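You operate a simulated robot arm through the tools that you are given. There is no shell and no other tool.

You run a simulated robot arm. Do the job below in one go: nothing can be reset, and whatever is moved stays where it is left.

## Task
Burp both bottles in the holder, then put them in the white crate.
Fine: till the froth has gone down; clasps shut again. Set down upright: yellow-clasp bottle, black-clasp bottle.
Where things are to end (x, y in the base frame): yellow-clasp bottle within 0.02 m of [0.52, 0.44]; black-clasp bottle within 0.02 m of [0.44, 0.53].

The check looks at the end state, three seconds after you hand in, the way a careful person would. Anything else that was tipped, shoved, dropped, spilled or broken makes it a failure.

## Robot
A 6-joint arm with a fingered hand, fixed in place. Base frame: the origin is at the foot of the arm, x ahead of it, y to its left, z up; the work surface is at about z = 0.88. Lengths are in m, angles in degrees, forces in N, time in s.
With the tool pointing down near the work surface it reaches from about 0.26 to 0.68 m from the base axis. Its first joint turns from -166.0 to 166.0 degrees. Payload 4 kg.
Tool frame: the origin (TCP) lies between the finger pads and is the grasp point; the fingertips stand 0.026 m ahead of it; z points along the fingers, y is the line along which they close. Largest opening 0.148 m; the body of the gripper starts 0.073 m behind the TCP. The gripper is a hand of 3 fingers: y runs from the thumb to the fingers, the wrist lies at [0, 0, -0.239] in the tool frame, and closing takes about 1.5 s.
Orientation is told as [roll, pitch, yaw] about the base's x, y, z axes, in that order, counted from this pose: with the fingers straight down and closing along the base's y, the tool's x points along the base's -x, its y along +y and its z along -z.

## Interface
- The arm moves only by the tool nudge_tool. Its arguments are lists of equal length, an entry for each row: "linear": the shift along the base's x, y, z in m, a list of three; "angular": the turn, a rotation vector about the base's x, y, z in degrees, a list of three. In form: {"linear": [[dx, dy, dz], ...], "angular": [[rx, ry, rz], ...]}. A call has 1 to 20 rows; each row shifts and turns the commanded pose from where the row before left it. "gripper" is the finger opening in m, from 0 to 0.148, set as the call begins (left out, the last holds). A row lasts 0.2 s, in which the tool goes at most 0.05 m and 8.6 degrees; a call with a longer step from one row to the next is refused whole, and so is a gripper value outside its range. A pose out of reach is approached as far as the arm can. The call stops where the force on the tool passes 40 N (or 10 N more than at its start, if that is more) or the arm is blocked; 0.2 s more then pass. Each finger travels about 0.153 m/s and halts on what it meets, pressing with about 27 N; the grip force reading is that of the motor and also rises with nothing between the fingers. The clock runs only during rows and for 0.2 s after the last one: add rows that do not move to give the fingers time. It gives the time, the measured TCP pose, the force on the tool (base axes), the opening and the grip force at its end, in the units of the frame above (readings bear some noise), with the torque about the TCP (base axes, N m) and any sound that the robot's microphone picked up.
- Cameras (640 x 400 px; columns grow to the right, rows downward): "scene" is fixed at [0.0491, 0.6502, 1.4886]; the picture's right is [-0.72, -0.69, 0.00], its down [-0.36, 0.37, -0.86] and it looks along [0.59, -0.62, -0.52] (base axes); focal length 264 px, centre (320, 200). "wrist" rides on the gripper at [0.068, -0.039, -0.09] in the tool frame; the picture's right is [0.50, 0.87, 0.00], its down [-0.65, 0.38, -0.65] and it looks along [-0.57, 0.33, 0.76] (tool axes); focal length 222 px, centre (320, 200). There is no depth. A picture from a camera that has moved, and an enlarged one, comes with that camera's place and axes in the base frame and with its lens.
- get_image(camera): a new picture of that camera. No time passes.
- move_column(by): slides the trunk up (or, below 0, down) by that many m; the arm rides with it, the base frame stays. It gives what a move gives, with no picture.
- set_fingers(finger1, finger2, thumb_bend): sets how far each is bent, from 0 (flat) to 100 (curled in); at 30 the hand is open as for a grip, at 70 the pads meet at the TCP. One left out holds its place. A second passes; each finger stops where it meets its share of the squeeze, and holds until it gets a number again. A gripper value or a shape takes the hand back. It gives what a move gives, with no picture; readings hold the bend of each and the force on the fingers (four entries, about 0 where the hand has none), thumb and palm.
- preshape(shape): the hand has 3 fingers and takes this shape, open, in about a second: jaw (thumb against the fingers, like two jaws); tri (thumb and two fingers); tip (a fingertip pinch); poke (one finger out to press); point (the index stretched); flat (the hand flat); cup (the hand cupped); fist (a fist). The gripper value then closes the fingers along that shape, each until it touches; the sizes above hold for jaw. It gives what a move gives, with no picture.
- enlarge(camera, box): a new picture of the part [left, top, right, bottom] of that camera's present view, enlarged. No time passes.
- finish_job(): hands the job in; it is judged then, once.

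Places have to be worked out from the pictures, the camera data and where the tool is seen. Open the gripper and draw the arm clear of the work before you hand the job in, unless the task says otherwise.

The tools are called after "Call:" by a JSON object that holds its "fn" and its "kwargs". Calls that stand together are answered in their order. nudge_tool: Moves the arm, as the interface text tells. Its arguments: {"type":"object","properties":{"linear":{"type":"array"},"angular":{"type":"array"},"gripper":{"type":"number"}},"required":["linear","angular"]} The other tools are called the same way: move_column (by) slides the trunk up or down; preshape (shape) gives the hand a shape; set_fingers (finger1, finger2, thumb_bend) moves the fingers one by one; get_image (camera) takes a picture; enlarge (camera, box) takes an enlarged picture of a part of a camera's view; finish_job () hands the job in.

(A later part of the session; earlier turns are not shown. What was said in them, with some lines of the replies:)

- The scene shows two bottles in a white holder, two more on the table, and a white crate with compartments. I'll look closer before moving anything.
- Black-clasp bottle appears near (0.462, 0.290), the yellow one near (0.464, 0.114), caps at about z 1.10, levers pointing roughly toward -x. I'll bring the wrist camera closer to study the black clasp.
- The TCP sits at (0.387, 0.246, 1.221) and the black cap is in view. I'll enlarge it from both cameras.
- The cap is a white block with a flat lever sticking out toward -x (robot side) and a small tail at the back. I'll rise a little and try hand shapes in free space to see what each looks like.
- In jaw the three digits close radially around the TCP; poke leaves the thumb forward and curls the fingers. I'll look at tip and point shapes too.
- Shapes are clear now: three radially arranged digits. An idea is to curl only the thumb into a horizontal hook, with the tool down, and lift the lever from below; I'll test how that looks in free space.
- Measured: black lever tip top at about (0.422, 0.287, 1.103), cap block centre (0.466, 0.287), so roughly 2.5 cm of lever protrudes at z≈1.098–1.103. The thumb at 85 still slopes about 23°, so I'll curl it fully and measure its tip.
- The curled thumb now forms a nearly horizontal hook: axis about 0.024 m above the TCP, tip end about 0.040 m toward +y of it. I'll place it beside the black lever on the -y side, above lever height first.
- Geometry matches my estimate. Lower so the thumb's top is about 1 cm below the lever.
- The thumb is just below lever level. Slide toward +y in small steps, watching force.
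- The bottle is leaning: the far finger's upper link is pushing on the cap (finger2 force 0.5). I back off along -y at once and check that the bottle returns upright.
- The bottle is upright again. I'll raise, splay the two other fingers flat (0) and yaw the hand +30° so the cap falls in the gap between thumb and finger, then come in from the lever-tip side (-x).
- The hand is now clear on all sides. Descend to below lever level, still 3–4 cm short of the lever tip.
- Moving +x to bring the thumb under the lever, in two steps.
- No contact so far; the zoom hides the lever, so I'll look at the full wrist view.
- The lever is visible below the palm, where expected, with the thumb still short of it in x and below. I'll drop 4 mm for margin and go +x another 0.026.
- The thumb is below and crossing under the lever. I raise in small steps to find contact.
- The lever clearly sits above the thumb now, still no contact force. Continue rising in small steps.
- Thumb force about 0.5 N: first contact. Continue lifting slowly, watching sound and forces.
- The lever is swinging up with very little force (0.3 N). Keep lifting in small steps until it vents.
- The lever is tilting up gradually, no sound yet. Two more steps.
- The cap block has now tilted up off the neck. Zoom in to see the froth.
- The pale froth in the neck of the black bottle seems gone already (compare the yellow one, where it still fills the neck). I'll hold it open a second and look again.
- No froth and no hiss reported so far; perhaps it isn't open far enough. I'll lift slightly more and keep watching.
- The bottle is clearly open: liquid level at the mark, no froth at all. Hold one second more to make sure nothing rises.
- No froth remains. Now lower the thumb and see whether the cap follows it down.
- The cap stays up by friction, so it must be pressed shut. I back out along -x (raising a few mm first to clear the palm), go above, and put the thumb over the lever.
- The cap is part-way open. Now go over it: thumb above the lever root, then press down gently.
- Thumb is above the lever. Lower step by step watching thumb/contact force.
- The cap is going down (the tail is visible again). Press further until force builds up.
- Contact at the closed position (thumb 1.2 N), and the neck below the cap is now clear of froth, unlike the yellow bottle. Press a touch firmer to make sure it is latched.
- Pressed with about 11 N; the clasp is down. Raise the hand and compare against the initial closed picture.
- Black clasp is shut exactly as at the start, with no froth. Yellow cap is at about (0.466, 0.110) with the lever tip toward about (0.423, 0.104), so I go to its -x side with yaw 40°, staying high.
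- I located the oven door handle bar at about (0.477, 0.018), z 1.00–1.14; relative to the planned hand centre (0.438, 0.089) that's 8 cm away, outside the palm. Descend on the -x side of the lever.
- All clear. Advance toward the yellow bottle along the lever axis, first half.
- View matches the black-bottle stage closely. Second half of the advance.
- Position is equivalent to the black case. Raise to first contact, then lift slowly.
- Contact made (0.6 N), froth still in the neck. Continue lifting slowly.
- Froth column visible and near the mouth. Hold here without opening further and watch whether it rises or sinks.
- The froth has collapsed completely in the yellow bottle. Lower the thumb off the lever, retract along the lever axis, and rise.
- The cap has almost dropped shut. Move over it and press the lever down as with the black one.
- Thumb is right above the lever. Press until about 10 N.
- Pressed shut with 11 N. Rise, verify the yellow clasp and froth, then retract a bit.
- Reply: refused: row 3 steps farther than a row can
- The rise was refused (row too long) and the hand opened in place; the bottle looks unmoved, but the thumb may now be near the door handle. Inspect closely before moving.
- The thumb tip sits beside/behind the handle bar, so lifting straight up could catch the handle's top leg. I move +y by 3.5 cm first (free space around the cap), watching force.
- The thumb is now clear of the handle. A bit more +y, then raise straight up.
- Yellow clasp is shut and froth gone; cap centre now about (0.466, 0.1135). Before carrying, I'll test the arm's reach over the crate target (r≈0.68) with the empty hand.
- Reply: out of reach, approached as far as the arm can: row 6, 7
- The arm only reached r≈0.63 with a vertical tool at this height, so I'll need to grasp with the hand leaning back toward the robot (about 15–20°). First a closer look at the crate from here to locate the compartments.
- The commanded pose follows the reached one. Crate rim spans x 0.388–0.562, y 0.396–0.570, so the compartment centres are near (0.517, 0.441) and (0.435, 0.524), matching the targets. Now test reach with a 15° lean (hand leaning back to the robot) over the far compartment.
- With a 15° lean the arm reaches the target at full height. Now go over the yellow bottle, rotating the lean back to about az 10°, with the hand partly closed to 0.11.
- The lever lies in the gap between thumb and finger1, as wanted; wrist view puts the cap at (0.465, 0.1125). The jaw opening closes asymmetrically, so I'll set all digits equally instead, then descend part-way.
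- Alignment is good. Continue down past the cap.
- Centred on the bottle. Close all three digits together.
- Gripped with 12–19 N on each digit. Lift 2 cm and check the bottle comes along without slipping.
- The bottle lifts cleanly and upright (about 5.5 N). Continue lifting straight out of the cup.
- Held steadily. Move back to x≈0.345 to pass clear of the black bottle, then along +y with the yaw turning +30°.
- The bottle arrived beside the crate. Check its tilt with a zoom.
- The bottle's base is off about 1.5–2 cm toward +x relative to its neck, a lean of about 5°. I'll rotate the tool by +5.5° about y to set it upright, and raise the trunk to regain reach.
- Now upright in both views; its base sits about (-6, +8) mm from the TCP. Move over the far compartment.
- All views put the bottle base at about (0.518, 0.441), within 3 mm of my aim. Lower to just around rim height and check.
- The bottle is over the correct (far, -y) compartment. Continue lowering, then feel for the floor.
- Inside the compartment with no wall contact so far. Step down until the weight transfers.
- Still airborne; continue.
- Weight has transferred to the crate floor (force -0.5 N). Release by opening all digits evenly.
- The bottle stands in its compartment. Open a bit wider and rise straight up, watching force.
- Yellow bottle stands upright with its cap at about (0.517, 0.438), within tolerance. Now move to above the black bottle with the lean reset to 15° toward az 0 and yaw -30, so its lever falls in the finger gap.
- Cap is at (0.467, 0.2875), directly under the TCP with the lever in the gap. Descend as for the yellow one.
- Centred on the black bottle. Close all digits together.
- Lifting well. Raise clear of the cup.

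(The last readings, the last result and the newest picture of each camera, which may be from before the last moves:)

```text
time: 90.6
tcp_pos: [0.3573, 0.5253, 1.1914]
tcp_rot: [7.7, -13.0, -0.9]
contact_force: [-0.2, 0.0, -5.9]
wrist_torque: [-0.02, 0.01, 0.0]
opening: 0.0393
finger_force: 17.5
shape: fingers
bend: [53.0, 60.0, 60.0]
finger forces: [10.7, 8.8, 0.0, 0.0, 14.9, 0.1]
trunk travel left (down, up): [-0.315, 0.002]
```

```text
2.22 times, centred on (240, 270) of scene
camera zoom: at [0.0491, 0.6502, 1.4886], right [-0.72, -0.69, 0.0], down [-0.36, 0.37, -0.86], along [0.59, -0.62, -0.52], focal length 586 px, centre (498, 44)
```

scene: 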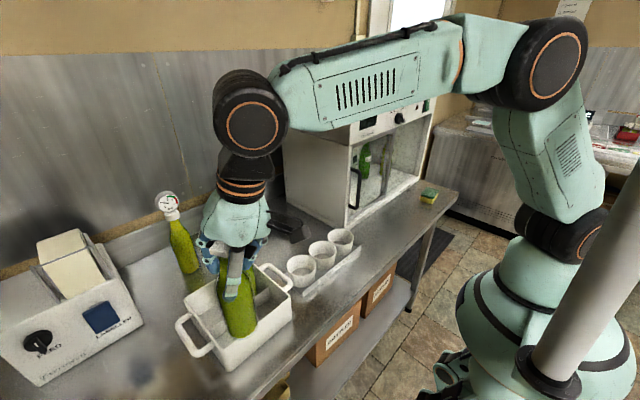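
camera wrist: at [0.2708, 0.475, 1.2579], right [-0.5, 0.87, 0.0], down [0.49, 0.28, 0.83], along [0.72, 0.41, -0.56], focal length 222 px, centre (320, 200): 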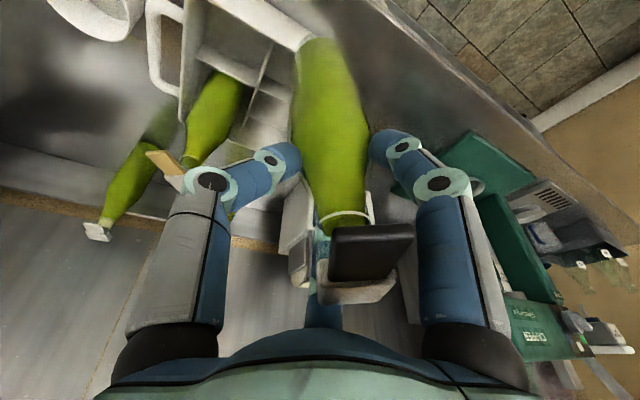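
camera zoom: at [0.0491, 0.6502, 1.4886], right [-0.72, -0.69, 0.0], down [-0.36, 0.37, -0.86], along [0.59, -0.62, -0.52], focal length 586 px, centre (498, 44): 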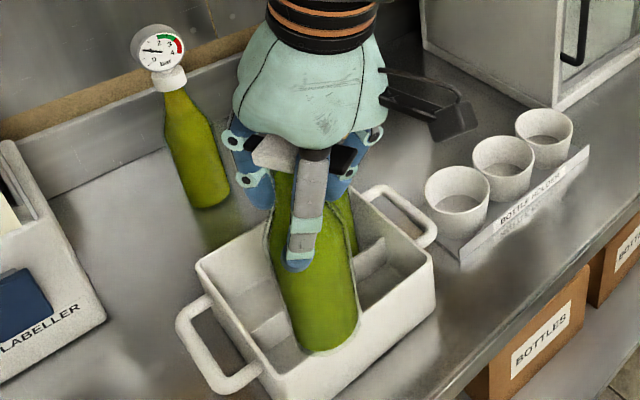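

The bottle base is offset about (+7, -10) mm from its neck (4° lean). Correct with a rotation of (3.4, 2.4, 0)° and re-measure.

Call:
{"fn": "nudge_tool", "kwargs": {"linear": [[0, 0, 0], [0, 0, 0], [0, 0, 0]], "angular": [[1.7, 1.2, 0], [1.7, 1.2, 0], [0, 0, 0]]}}

Call:
{"fn": "get_image", "kwargs": {"camera": "wrist"}}

Call:
{"fn": "enlarge", "kwargs": {"camera": "scene", "box": [190, 220, 280, 350]}}

```text
time: 91.4
tcp_pos: [0.3585, 0.5255, 1.1909]
tcp_rot: [11.0, -10.5, -1.6]
contact_force: [0.1, -0.4, -6.1]
wrist_torque: [-0.07, -0.01, -0.02]
opening: 0.0391
finger_force: 17.1
shape: fingers
bend: [53.0, 60.0, 60.0]
finger forces: [10.2, 8.7, 0.0, 0.0, 15.0, 0.0]
trunk travel left (down, up): [-0.315, 0.002]
```

```text
taken
camera wrist: at [0.2741, 0.4712, 1.2583], right [-0.5, 0.86, 0.07], down [0.52, 0.23, 0.82], along [0.69, 0.45, -0.57], focal length 222 px, centre (320, 200)
```

wrist: 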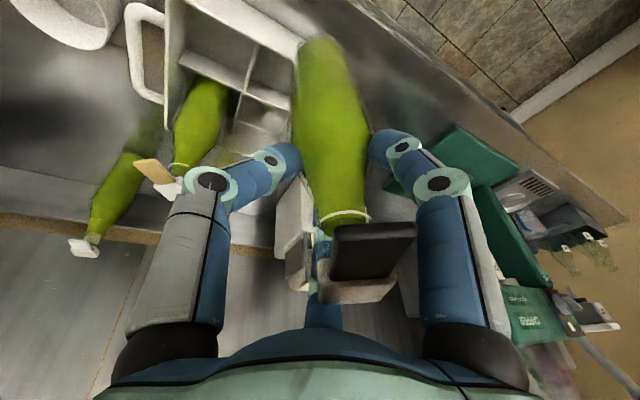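

```text
3.08 times, centred on (235, 285) of scene
camera zoom: at [0.0491, 0.6502, 1.4886], right [-0.72, -0.69, 0.0], down [-0.36, 0.37, -0.86], along [0.59, -0.62, -0.52], focal length 812 px, centre (582, -62)
```

zoom: 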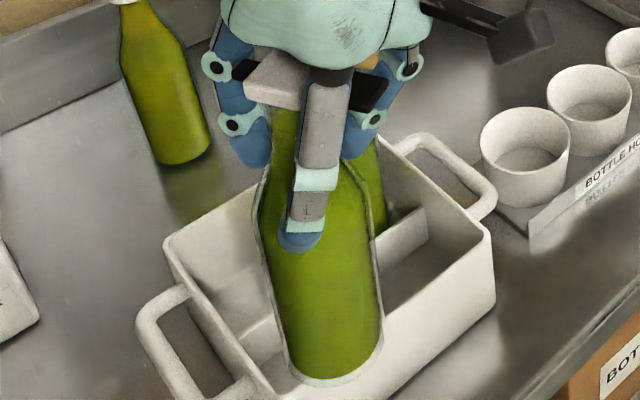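

Compared with the yellow case and from the body edges, a ~3.5° lean remains in the other direction; total correction then equals what the yellow needed. Apply (-2.4, 2.8, 0)°.

Call:
{"fn": "nudge_tool", "kwargs": {"linear": [[0, 0, 0], [0, 0, 0], [0, 0, 0]], "angular": [[-1.2, 1.4, 0], [-1.2, 1.4, 0], [0, 0, 0]]}}

Call:
{"fn": "get_image", "kwargs": {"camera": "wrist"}}

Call:
{"fn": "enlarge", "kwargs": {"camera": "scene", "box": [190, 220, 280, 350]}}

```text
time: 92.2
tcp_pos: [0.3575, 0.5257, 1.1906]
tcp_rot: [8.6, -7.8, -1.2]
contact_force: [0.0, -0.5, -5.7]
wrist_torque: [-0.07, -0.05, 0.03]
opening: 0.0391
finger_force: 16.8
shape: fingers
bend: [53.0, 60.0, 60.0]
finger forces: [9.9, 9.0, 0.1, 0.0, 14.5, 0.0]
trunk travel left (down, up): [-0.315, 0.002]
```

```text
taken
camera wrist: at [0.2777, 0.4743, 1.2642], right [-0.49, 0.87, 0.06], down [0.56, 0.27, 0.78], along [0.66, 0.42, -0.62], focal length 222 px, centre (320, 200)
```

wrist: 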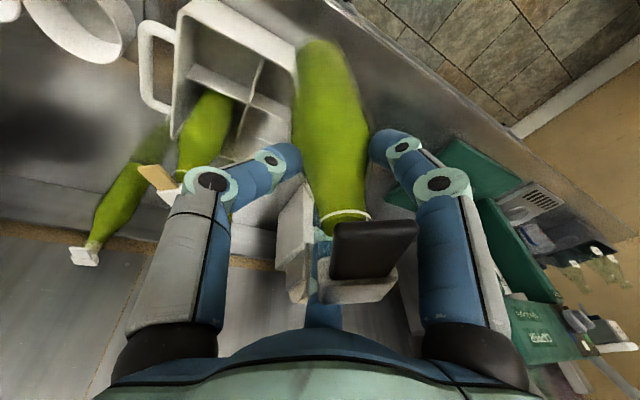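

```text
3.08 times, centred on (235, 285) of scene
camera zoom: at [0.0491, 0.6502, 1.4886], right [-0.72, -0.69, 0.0], down [-0.36, 0.37, -0.86], along [0.59, -0.62, -0.52], focal length 812 px, centre (582, -62)
```

zoom: 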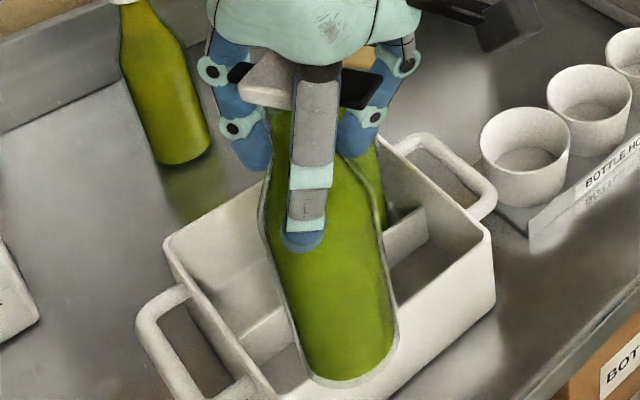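

Upright now, base offset about (-7, +6) mm from TCP as with the yellow. Move so the base is over (0.437, 0.526).

Call:
{"fn": "nudge_tool", "kwargs": {"linear": [[0.015, -0.001, 0], [0.02, -0.001, 0], [0.02, -0.001, 0], [0.02, -0.001, 0], [0.0115, -0.001, 0], [0, 0, 0]], "angular": [[0, 0, 0], [0, 0, 0], [0, 0, 0], [0, 0, 0], [0, 0, 0], [0, 0, 0]]}}

Call:
{"fn": "enlarge", "kwargs": {"camera": "scene", "box": [170, 180, 310, 370]}}

Call:
{"fn": "get_image", "kwargs": {"camera": "wrist"}}

```text
time: 93.6
tcp_pos: [0.4449, 0.52, 1.1906]
tcp_rot: [8.6, -7.8, -1.3]
contact_force: [0.2, -0.3, -6.4]
wrist_torque: [-0.07, -0.03, -0.01]
opening: 0.0387
finger_force: 16.4
shape: fingers
bend: [53.0, 60.0, 60.0]
finger forces: [10.1, 8.8, 0.0, 0.0, 14.4, 0.1]
trunk travel left (down, up): [-0.315, 0.002]
```

```text
2.11 times, centred on (240, 275) of scene
camera zoom: at [0.0491, 0.6502, 1.4886], right [-0.72, -0.69, 0.0], down [-0.36, 0.37, -0.86], along [0.59, -0.62, -0.52], focal length 555 px, centre (488, 42)
```

zoom: 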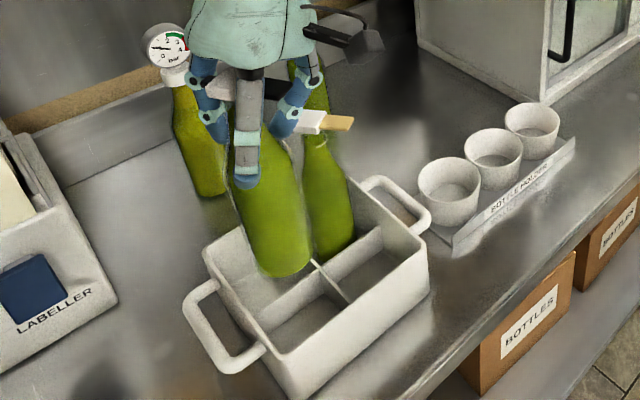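

```text
taken
camera wrist: at [0.3645, 0.4692, 1.2643], right [-0.5, 0.87, 0.06], down [0.56, 0.27, 0.78], along [0.66, 0.42, -0.62], focal length 222 px, centre (320, 200)
```

wrist: 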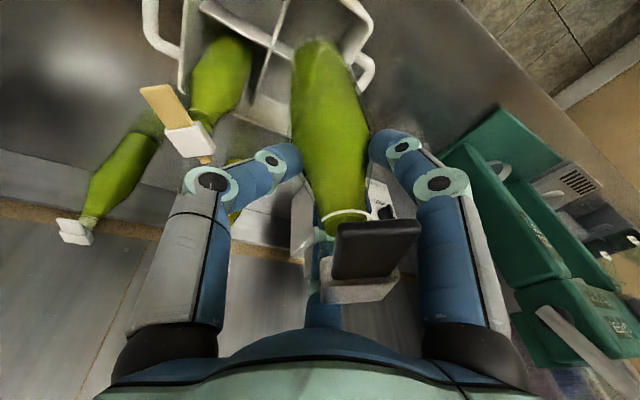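

Over the correct compartment, clear of the yellow bottle. Lower to inside the rim.

Call:
{"fn": "nudge_tool", "kwargs": {"linear": [[0, 0, -0.015], [0, 0, -0.015], [0, 0, -0.015], [0, 0, -0.015], [0, 0, 0]], "angular": [[0, 0, 0], [0, 0, 0], [0, 0, 0], [0, 0, 0], [0, 0, 0]]}}

Call:
{"fn": "enlarge", "kwargs": {"camera": "scene", "box": [170, 180, 310, 370]}}

Call:
{"fn": "get_image", "kwargs": {"camera": "wrist"}}

```text
time: 94.8
tcp_pos: [0.4442, 0.5189, 1.1309]
tcp_rot: [8.6, -7.8, -1.2]
contact_force: [0.1, -0.1, -5.8]
wrist_torque: [-0.08, 0.0, 0.01]
opening: 0.0388
finger_force: 16.4
shape: fingers
bend: [53.0, 60.0, 60.0]
finger forces: [10.1, 8.7, 0.0, 0.0, 14.4, 0.0]
trunk travel left (down, up): [-0.315, 0.002]
```

```text
2.11 times, centred on (240, 275) of scene
camera zoom: at [0.0491, 0.6502, 1.4886], right [-0.72, -0.69, 0.0], down [-0.36, 0.37, -0.86], along [0.59, -0.62, -0.52], focal length 555 px, centre (488, 42)
```

zoom: 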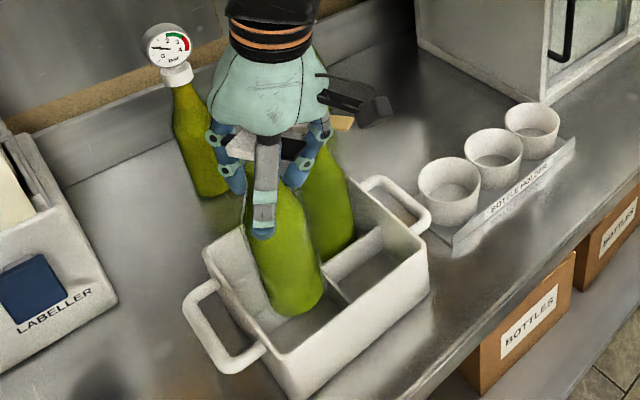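

```text
taken
camera wrist: at [0.3639, 0.4689, 1.2039], right [-0.49, 0.87, 0.06], down [0.56, 0.27, 0.79], along [0.66, 0.42, -0.62], focal length 222 px, centre (320, 200)
```

wrist: 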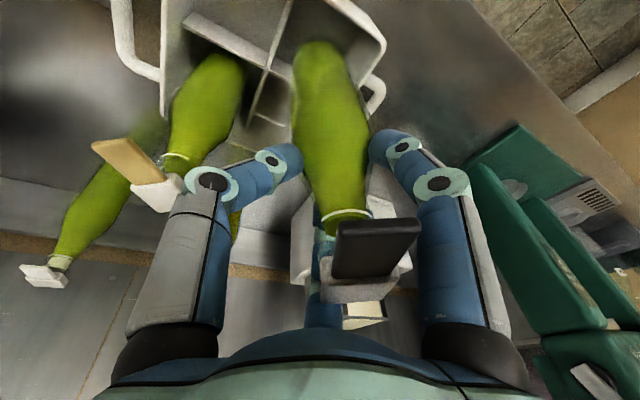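

Zoom to verify clearance to the compartment walls before going deeper.

Call:
{"fn": "enlarge", "kwargs": {"camera": "scene", "box": [205, 260, 275, 350]}}

Call:
{"fn": "enlarge", "kwargs": {"camera": "wrist", "box": [150, 0, 400, 180]}}

```text
4.44 times, centred on (240, 305) of scene
camera zoom: at [0.0491, 0.6502, 1.4886], right [-0.72, -0.69, 0.0], down [-0.36, 0.37, -0.86], along [0.59, -0.62, -0.52], focal length 1172 px, centre (676, -267)
```

zoom: 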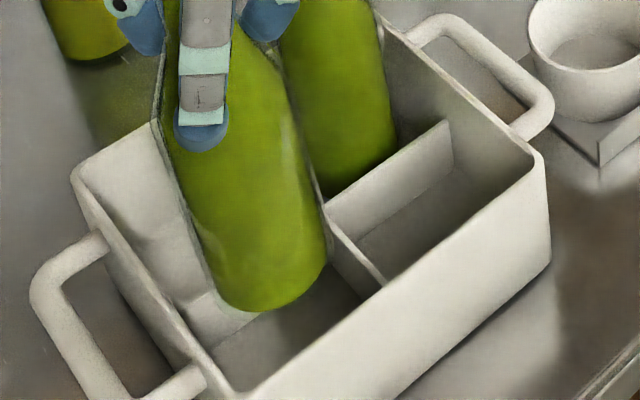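

```text
2.22 times, centred on (275, 90) of wrist
camera zoom: at [0.3639, 0.4689, 1.2039], right [-0.49, 0.87, 0.06], down [0.56, 0.27, 0.79], along [0.66, 0.42, -0.62], focal length 494 px, centre (420, 444)
```

zoom: 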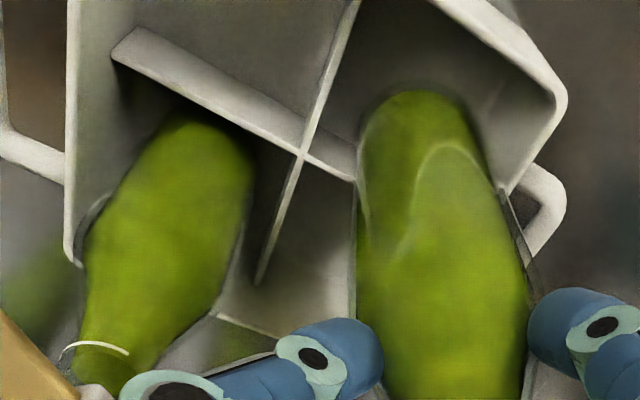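

Scene view suggests the base is at about (0.443, 0.532); I'll shift by (-5, -4) mm for wall clearance, and lower further.

Call:
{"fn": "nudge_tool", "kwargs": {"linear": [[-0.005, -0.004, 0], [0, 0, -0.012], [0, 0, -0.012], [0, 0, -0.012]], "angular": [[0, 0, 0], [0, 0, 0], [0, 0, 0], [0, 0, 0]]}}

Call:
{"fn": "enlarge", "kwargs": {"camera": "scene", "box": [205, 250, 285, 350]}}

```text
time: 95.8
tcp_pos: [0.4383, 0.5173, 1.0953]
tcp_rot: [8.5, -7.7, -1.3]
contact_force: [0.3, 1.5, -5.3]
wrist_torque: [-0.04, -0.06, 0.0]
opening: 0.0384
finger_force: 16.4
shape: fingers
bend: [53.0, 60.0, 60.0]
finger forces: [9.9, 8.6, 0.0, 0.1, 14.2, 0.1]
trunk travel left (down, up): [-0.315, 0.002]
```

```text
4.00 times, centred on (245, 300) of scene
camera zoom: at [0.0491, 0.6502, 1.4886], right [-0.72, -0.69, 0.0], down [-0.36, 0.37, -0.86], along [0.59, -0.62, -0.52], focal length 1055 px, centre (620, -200)
```

zoom: 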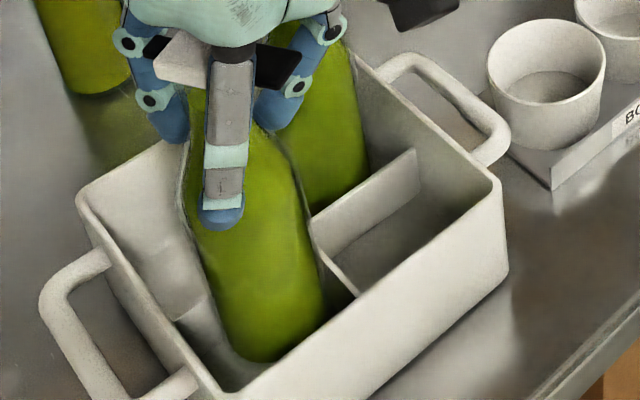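

The base is inside the compartment with no contact forces. Continue down until the floor.

Call:
{"fn": "nudge_tool", "kwargs": {"linear": [[0, 0, -0.01], [0, 0, -0.01]], "angular": [[0, 0, 0], [0, 0, 0]]}}

Call:
{"fn": "nudge_tool", "kwargs": {"linear": [[0, 0, -0.006], [0, 0, -0.004]], "angular": [[0, 0, 0], [0, 0, 0]]}}

Call:
{"fn": "nudge_tool", "kwargs": {"linear": [[0, 0, -0.003]], "angular": [[0, 0, 0]]}}

Call:
{"fn": "nudge_tool", "kwargs": {"linear": [[0, 0, -0.003]], "angular": [[0, 0, 0]]}}

Call:
{"fn": "enlarge", "kwargs": {"camera": "scene", "box": [205, 250, 285, 350]}}

```text
time: 96.4
tcp_pos: [0.4385, 0.5161, 1.0758]
tcp_rot: [8.6, -7.8, -1.3]
contact_force: [0.1, 0.4, -5.4]
wrist_torque: [-0.04, 0.0, 0.0]
opening: 0.0385
finger_force: 16.7
shape: fingers
bend: [53.0, 60.0, 60.0]
finger forces: [10.2, 8.5, 0.1, 0.1, 14.4, 0.1]
trunk travel left (down, up): [-0.315, 0.002]
```

```text
time: 97.0
tcp_pos: [0.439, 0.5168, 1.0665]
tcp_rot: [8.6, -7.7, -1.3]
contact_force: [-0.6, 0.5, -6.0]
wrist_torque: [-0.06, -0.01, -0.01]
opening: 0.0385
finger_force: 16.7
shape: fingers
bend: [53.0, 60.0, 60.0]
finger forces: [10.1, 8.5, 0.0, 0.1, 14.3, 0.0]
trunk travel left (down, up): [-0.315, 0.002]
```

```text
time: 97.4
tcp_pos: [0.4401, 0.5157, 1.0624]
tcp_rot: [8.6, -7.8, -1.3]
contact_force: [-0.2, 0.1, -6.5]
wrist_torque: [-0.03, -0.04, -0.02]
opening: 0.0386
finger_force: 16.8
shape: fingers
bend: [53.0, 60.0, 60.0]
finger forces: [10.1, 8.5, 0.0, 0.0, 14.3, 0.0]
trunk travel left (down, up): [-0.315, 0.002]
```

```text
time: 97.8
tcp_pos: [0.4394, 0.517, 1.06]
tcp_rot: [8.5, -7.9, -1.2]
contact_force: [-0.3, -0.5, -6.1]
wrist_torque: [-0.05, 0.01, 0.03]
opening: 0.0386
finger_force: 16.9
shape: fingers
bend: [53.0, 60.0, 60.0]
finger forces: [10.1, 8.5, 0.1, 0.0, 14.3, 0.1]
trunk travel left (down, up): [-0.315, 0.002]
```

```text
4.00 times, centred on (245, 300) of scene
camera zoom: at [0.0491, 0.6502, 1.4886], right [-0.72, -0.69, 0.0], down [-0.36, 0.37, -0.86], along [0.59, -0.62, -0.52], focal length 1055 px, centre (620, -200)
```

zoom: 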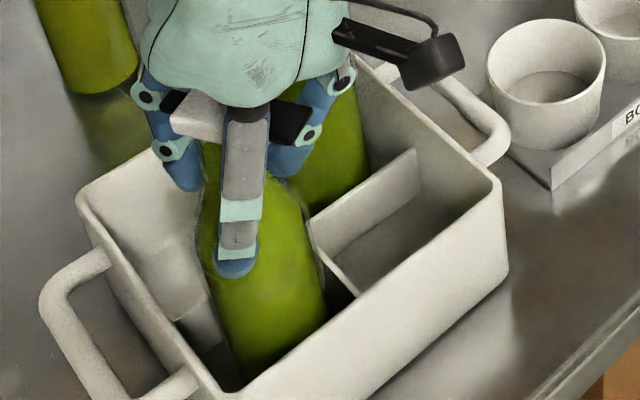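

Almost at the floor; a few more small steps.

Call:
{"fn": "nudge_tool", "kwargs": {"linear": [[0, 0, -0.003]], "angular": [[0, 0, 0]]}}

Call:
{"fn": "nudge_tool", "kwargs": {"linear": [[0, 0, -0.002]], "angular": [[0, 0, 0]]}}

Call:
{"fn": "nudge_tool", "kwargs": {"linear": [[0, 0, -0.001]], "angular": [[0, 0, 0]]}}

```text
time: 98.2
tcp_pos: [0.4385, 0.5163, 1.0558]
tcp_rot: [8.6, -7.8, -1.1]
contact_force: [0.9, -0.2, -5.5]
wrist_torque: [-0.04, 0.0, -0.02]
opening: 0.0382
finger_force: 16.8
shape: fingers
bend: [53.0, 60.0, 60.0]
finger forces: [10.1, 8.5, 0.0, 0.0, 14.2, 0.1]
trunk travel left (down, up): [-0.315, 0.002]
```

```text
time: 98.6
tcp_pos: [0.4391, 0.5182, 1.0547]
tcp_rot: [8.6, -7.8, -1.1]
contact_force: [0.4, -2.0, -3.6]
wrist_torque: [-0.04, 0.01, 0.0]
opening: 0.0383
finger_force: 17.1
shape: fingers
bend: [53.0, 60.0, 60.0]
finger forces: [10.7, 8.8, 0.0, 0.0, 15.1, 0.0]
trunk travel left (down, up): [-0.315, 0.002]
```

```text
time: 99.0
tcp_pos: [0.4393, 0.5173, 1.0558]
tcp_rot: [8.7, -7.8, -1.3]
contact_force: [-0.2, 0.0, 0.4]
wrist_torque: [0.02, 0.01, -0.03]
opening: 0.0384
finger_force: 19.1
shape: fingers
bend: [53.0, 60.0, 60.0]
finger forces: [11.5, 9.9, 0.0, 0.0, 16.4, 0.0]
trunk travel left (down, up): [-0.315, 0.002]
```

Weight is on the floor. Release evenly.

Call:
{"fn": "set_fingers", "kwargs": {"finger1": 42, "finger2": 42, "thumb_bend": 42}}

Call:
{"fn": "get_image", "kwargs": {"camera": "wrist"}}

Call:
{"fn": "enlarge", "kwargs": {"camera": "scene", "box": [190, 220, 300, 350]}}

```text
time: 100.0
tcp_pos: [0.4381, 0.5171, 1.0545]
tcp_rot: [8.6, -7.8, -1.3]
contact_force: [0.2, 0.7, 0.5]
wrist_torque: [0.01, 0.03, -0.01]
opening: 0.0881
finger_force: 0.1
shape: fingers
bend: [42.0, 42.0, 42.0]
finger forces: [0.1, 0.1, 0.0, 0.0, 0.1, 0.1]
trunk travel left (down, up): [-0.315, 0.002]
```

```text
taken
camera wrist: at [0.3588, 0.4651, 1.1267], right [-0.49, 0.87, 0.06], down [0.56, 0.26, 0.79], along [0.66, 0.42, -0.62], focal length 222 px, centre (320, 200)
```

wrist: 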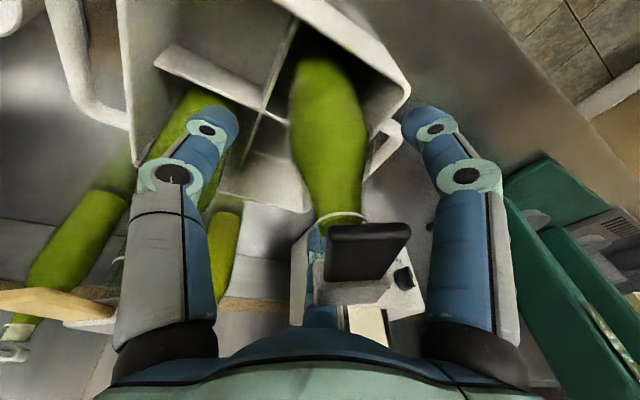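

```text
3.08 times, centred on (245, 285) of scene
camera zoom: at [0.0491, 0.6502, 1.4886], right [-0.72, -0.69, 0.0], down [-0.36, 0.37, -0.86], along [0.59, -0.62, -0.52], focal length 812 px, centre (551, -62)
```

zoom: 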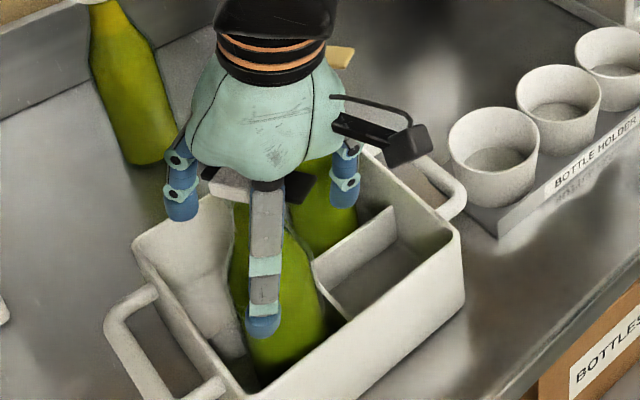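

Standing on its own. Rise straight up carefully without opening further (the yellow bottle is beside the thumb).

Call:
{"fn": "nudge_tool", "kwargs": {"linear": [[0, 0, 0.01], [0, 0, 0.012]], "angular": [[0, 0, 0], [0, 0, 0]]}}

Call:
{"fn": "get_image", "kwargs": {"camera": "wrist"}}

Call:
{"fn": "enlarge", "kwargs": {"camera": "scene", "box": [190, 200, 300, 350]}}

```text
time: 100.6
tcp_pos: [0.4374, 0.5155, 1.0752]
tcp_rot: [8.6, -7.8, -1.2]
contact_force: [-0.4, 0.0, 0.0]
wrist_torque: [0.0, 0.01, 0.02]
opening: 0.0881
finger_force: 0.1
shape: fingers
bend: [42.0, 42.0, 42.0]
finger forces: [0.1, 0.0, 0.1, 0.0, 0.1, 0.0]
trunk travel left (down, up): [-0.315, 0.002]
```

```text
taken
camera wrist: at [0.3584, 0.465, 1.1487], right [-0.5, 0.87, 0.06], down [0.56, 0.26, 0.79], along [0.66, 0.42, -0.62], focal length 222 px, centre (320, 200)
```

wrist: 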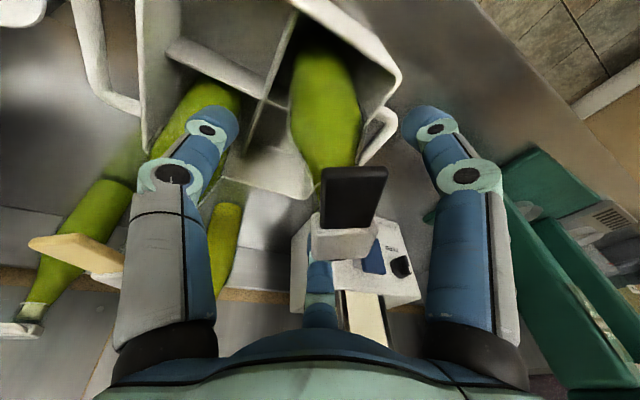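

```text
2.67 times, centred on (245, 275) of scene
camera zoom: at [0.0491, 0.6502, 1.4886], right [-0.72, -0.69, 0.0], down [-0.36, 0.37, -0.86], along [0.59, -0.62, -0.52], focal length 703 px, centre (520, 0)
```

zoom: 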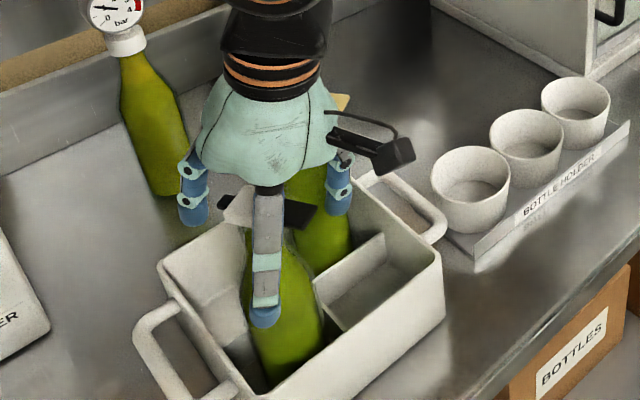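

No contact. Continue straight up.

Call:
{"fn": "nudge_tool", "kwargs": {"linear": [[0, 0, 0.02], [0, 0, 0.03], [0, 0, 0.03], [0, 0, 0.03], [0, 0, 0.03]], "angular": [[0, 0, 0], [0, 0, 0], [0, 0, 0], [0, 0, 0], [0, 0, 0]]}}

Call:
{"fn": "get_image", "kwargs": {"camera": "wrist"}}

Call:
{"fn": "enlarge", "kwargs": {"camera": "scene", "box": [190, 200, 300, 350]}}

```text
time: 101.8
tcp_pos: [0.4388, 0.5165, 1.2172]
tcp_rot: [8.6, -7.8, -1.2]
contact_force: [0.5, -0.1, -0.4]
wrist_torque: [0.01, 0.0, 0.0]
opening: 0.0881
finger_force: 0.1
shape: fingers
bend: [42.0, 42.0, 42.0]
finger forces: [0.0, 0.0, 0.0, 0.1, 0.1, 0.1]
trunk travel left (down, up): [-0.315, 0.002]
```

```text
taken
camera wrist: at [0.3584, 0.4649, 1.2903], right [-0.5, 0.87, 0.06], down [0.56, 0.27, 0.79], along [0.66, 0.42, -0.62], focal length 222 px, centre (320, 200)
```

wrist: 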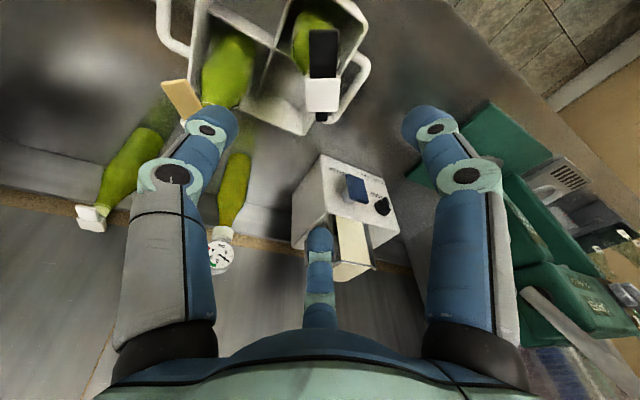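

```text
2.67 times, centred on (245, 275) of scene
camera zoom: at [0.0491, 0.6502, 1.4886], right [-0.72, -0.69, 0.0], down [-0.36, 0.37, -0.86], along [0.59, -0.62, -0.52], focal length 703 px, centre (520, 0)
```

zoom: 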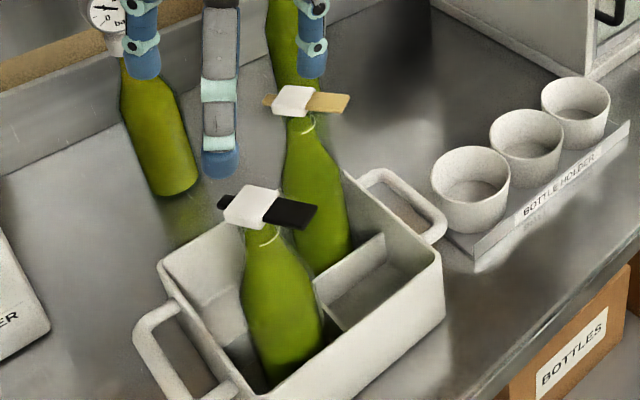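

Both bottles stand in the crate with clasps shut. I'll measure the black bottle's position more precisely.

Call:
{"fn": "enlarge", "kwargs": {"camera": "wrist", "box": [260, 0, 390, 140]}}

Call:
{"fn": "enlarge", "kwargs": {"camera": "scene", "box": [210, 225, 290, 345]}}

```text
2.86 times, centred on (325, 70) of wrist
camera zoom: at [0.3584, 0.4649, 1.2903], right [-0.5, 0.87, 0.06], down [0.56, 0.27, 0.79], along [0.66, 0.42, -0.62], focal length 635 px, centre (306, 571)
```

zoom: 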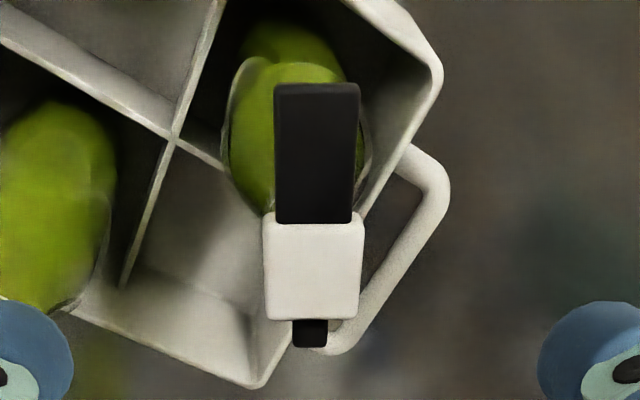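

```text
3.33 times, centred on (250, 285) of scene
camera zoom: at [0.0491, 0.6502, 1.4886], right [-0.72, -0.69, 0.0], down [-0.36, 0.37, -0.86], along [0.59, -0.62, -0.52], focal length 879 px, centre (553, -83)
```

zoom: 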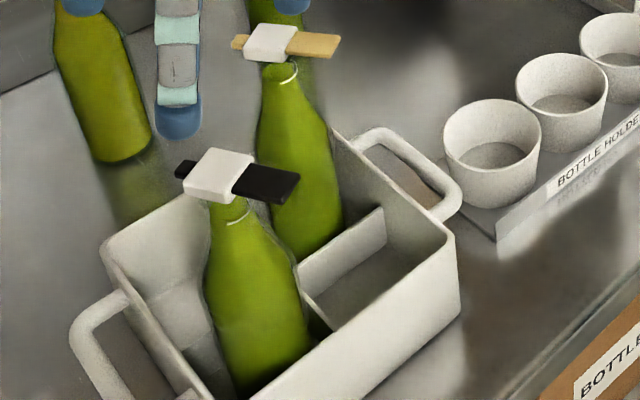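

Black is at about (0.431, 0.522), roughly 1.1 cm from its target; yellow at about (0.515, 0.440). Both within tolerance, so I retract the arm upward and inward, clear of the work.

Call:
{"fn": "nudge_tool", "kwargs": {"linear": [[0, 0, 0.04], [-0.02, -0.02, 0.03], [-0.03, -0.03, 0.02], [-0.03, -0.03, 0.01], [-0.02, -0.035, 0], [-0.01, -0.04, 0], [0, -0.04, 0], [0, -0.04, 0]], "angular": [[0, 0, 0], [0, 0, 0], [0, 0, 0], [0, 0, 0], [0, 0, 0], [0, 0, 0], [0, 0, 0], [0, 0, 0]]}}

Call:
{"fn": "preshape", "kwargs": {"shape": "jaw"}}

Call:
{"fn": "get_image", "kwargs": {"camera": "scene"}}

Call:
{"fn": "get_image", "kwargs": {"camera": "wrist"}}

Call:
{"fn": "enlarge", "kwargs": {"camera": "scene", "box": [150, 170, 350, 370]}}

```text
time: 103.6
tcp_pos: [0.3289, 0.2813, 1.3153]
tcp_rot: [8.7, -7.9, -1.2]
contact_force: [0.5, -0.4, -0.9]
wrist_torque: [-0.03, -0.01, 0.02]
opening: 0.0879
finger_force: 0.1
shape: fingers
bend: [42.0, 42.0, 42.0]
finger forces: [0.0, 0.0, 0.0, 0.1, 0.0, 0.0]
trunk travel left (down, up): [-0.315, 0.002]
```

```text
time: 104.5
tcp_pos: [0.3299, 0.2809, 1.316]
tcp_rot: [8.7, -7.9, -1.2]
contact_force: [-0.1, 0.2, -1.0]
wrist_torque: [-0.01, 0.01, -0.01]
opening: 0.1479
finger_force: 0.1
shape: jaw
bend: [30.0, 30.0, 30.0]
finger forces: [0.1, 0.1, 0.0, 0.1, 0.0, 0.1]
trunk travel left (down, up): [-0.315, 0.002]
```

```text
taken
```

scene: 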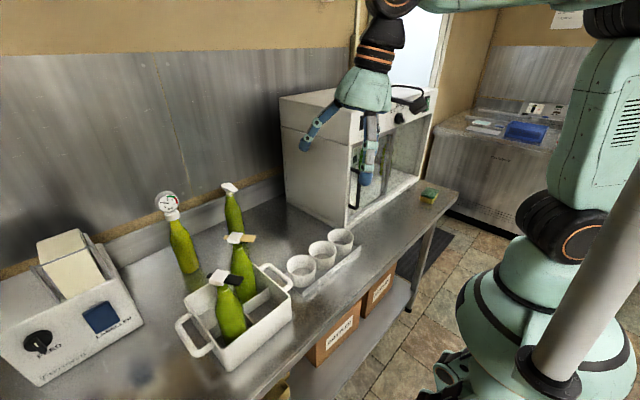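

```text
taken
camera wrist: at [0.2494, 0.2298, 1.3883], right [-0.5, 0.87, 0.06], down [0.56, 0.26, 0.79], along [0.66, 0.42, -0.62], focal length 222 px, centre (320, 200)
```

wrist: 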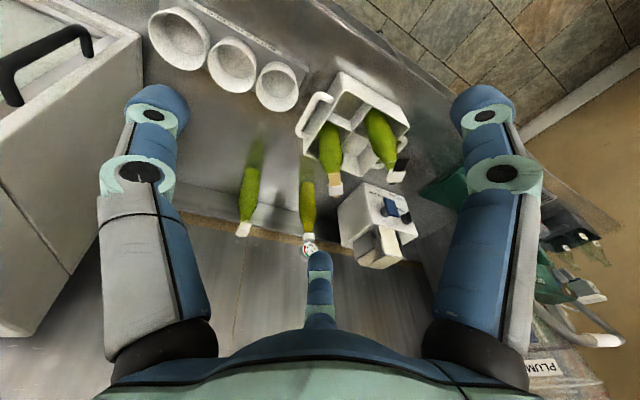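

```text
2.00 times, centred on (250, 270) of scene
camera zoom: at [0.0491, 0.6502, 1.4886], right [-0.72, -0.69, 0.0], down [-0.36, 0.37, -0.86], along [0.59, -0.62, -0.52], focal length 528 px, centre (460, 60)
```

zoom: 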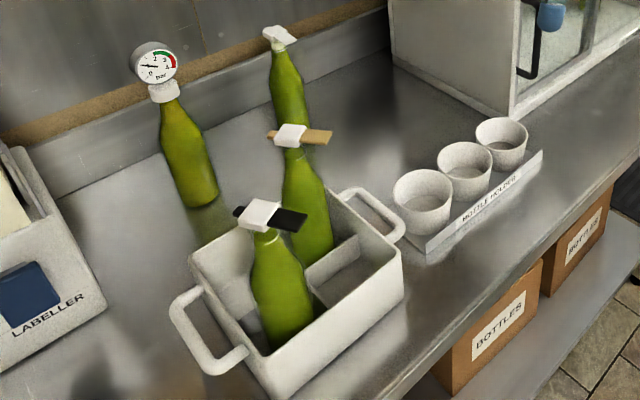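

Everything stands as intended and nothing else moved. One last zoom on both caps and necks before handing in.

Call:
{"fn": "enlarge", "kwargs": {"camera": "scene", "box": [200, 225, 270, 300]}}

```text
5.33 times, centred on (235, 262) of scene
camera zoom: at [0.0491, 0.6502, 1.4886], right [-0.72, -0.69, 0.0], down [-0.36, 0.37, -0.86], along [0.59, -0.62, -0.52], focal length 1407 px, centre (773, -133)
```

zoom: 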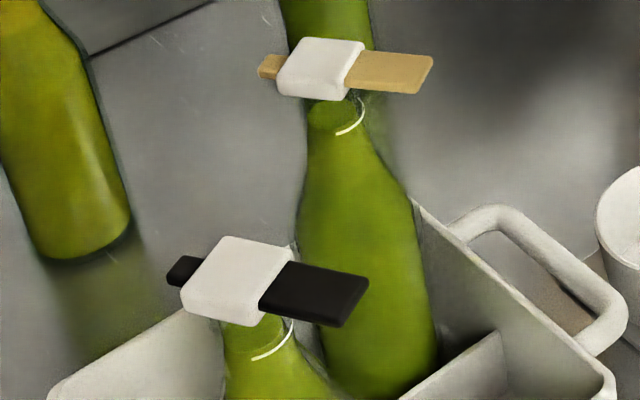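

Both clasps are shut, the necks show no froth, both bottles are upright in the crate, and the hand is open and clear. Handing in.

Call:
{"fn": "finish_job", "kwargs": {}}

```text
The job is handed in.
```

Both bottles were burped until the froth had gone, their clasps were pressed shut again, and they now stand upright in the white crate. The job is handed in. I haven't seen a verdict from the check.

| Bottle | Target (x, y) | Measured end position (x, y) | Distance from target |
|---|---|---|---|
| Yellow clasp | (0.52, 0.44) | about (0.515, 0.440) | about 0.5 cm |
| Black clasp | (0.44, 0.53) | about (0.431, 0.522) | about 1.2 cm |

The positions come from the camera pictures and could be off by about half a centimetre. The black bottle has the smaller margin against the 2 cm limit. No hiss was reported while either clasp was open, so I judged the burping from the froth clearing in the necks.

Two things went briefly wrong but left no damage I could see:
- **Black bottle:** a finger pushed it and made it lean in the holder. It settled upright when I backed off.
- **Yellow bottle:** the hand opened in place next to the oven door handle after a move was refused. I eased it out with no contact on the handle. The bottle shifted a few millimetres in its cup.

Nothing else looked moved or spilled in the last pictures, and the hand was open and clear of the work at hand-in.
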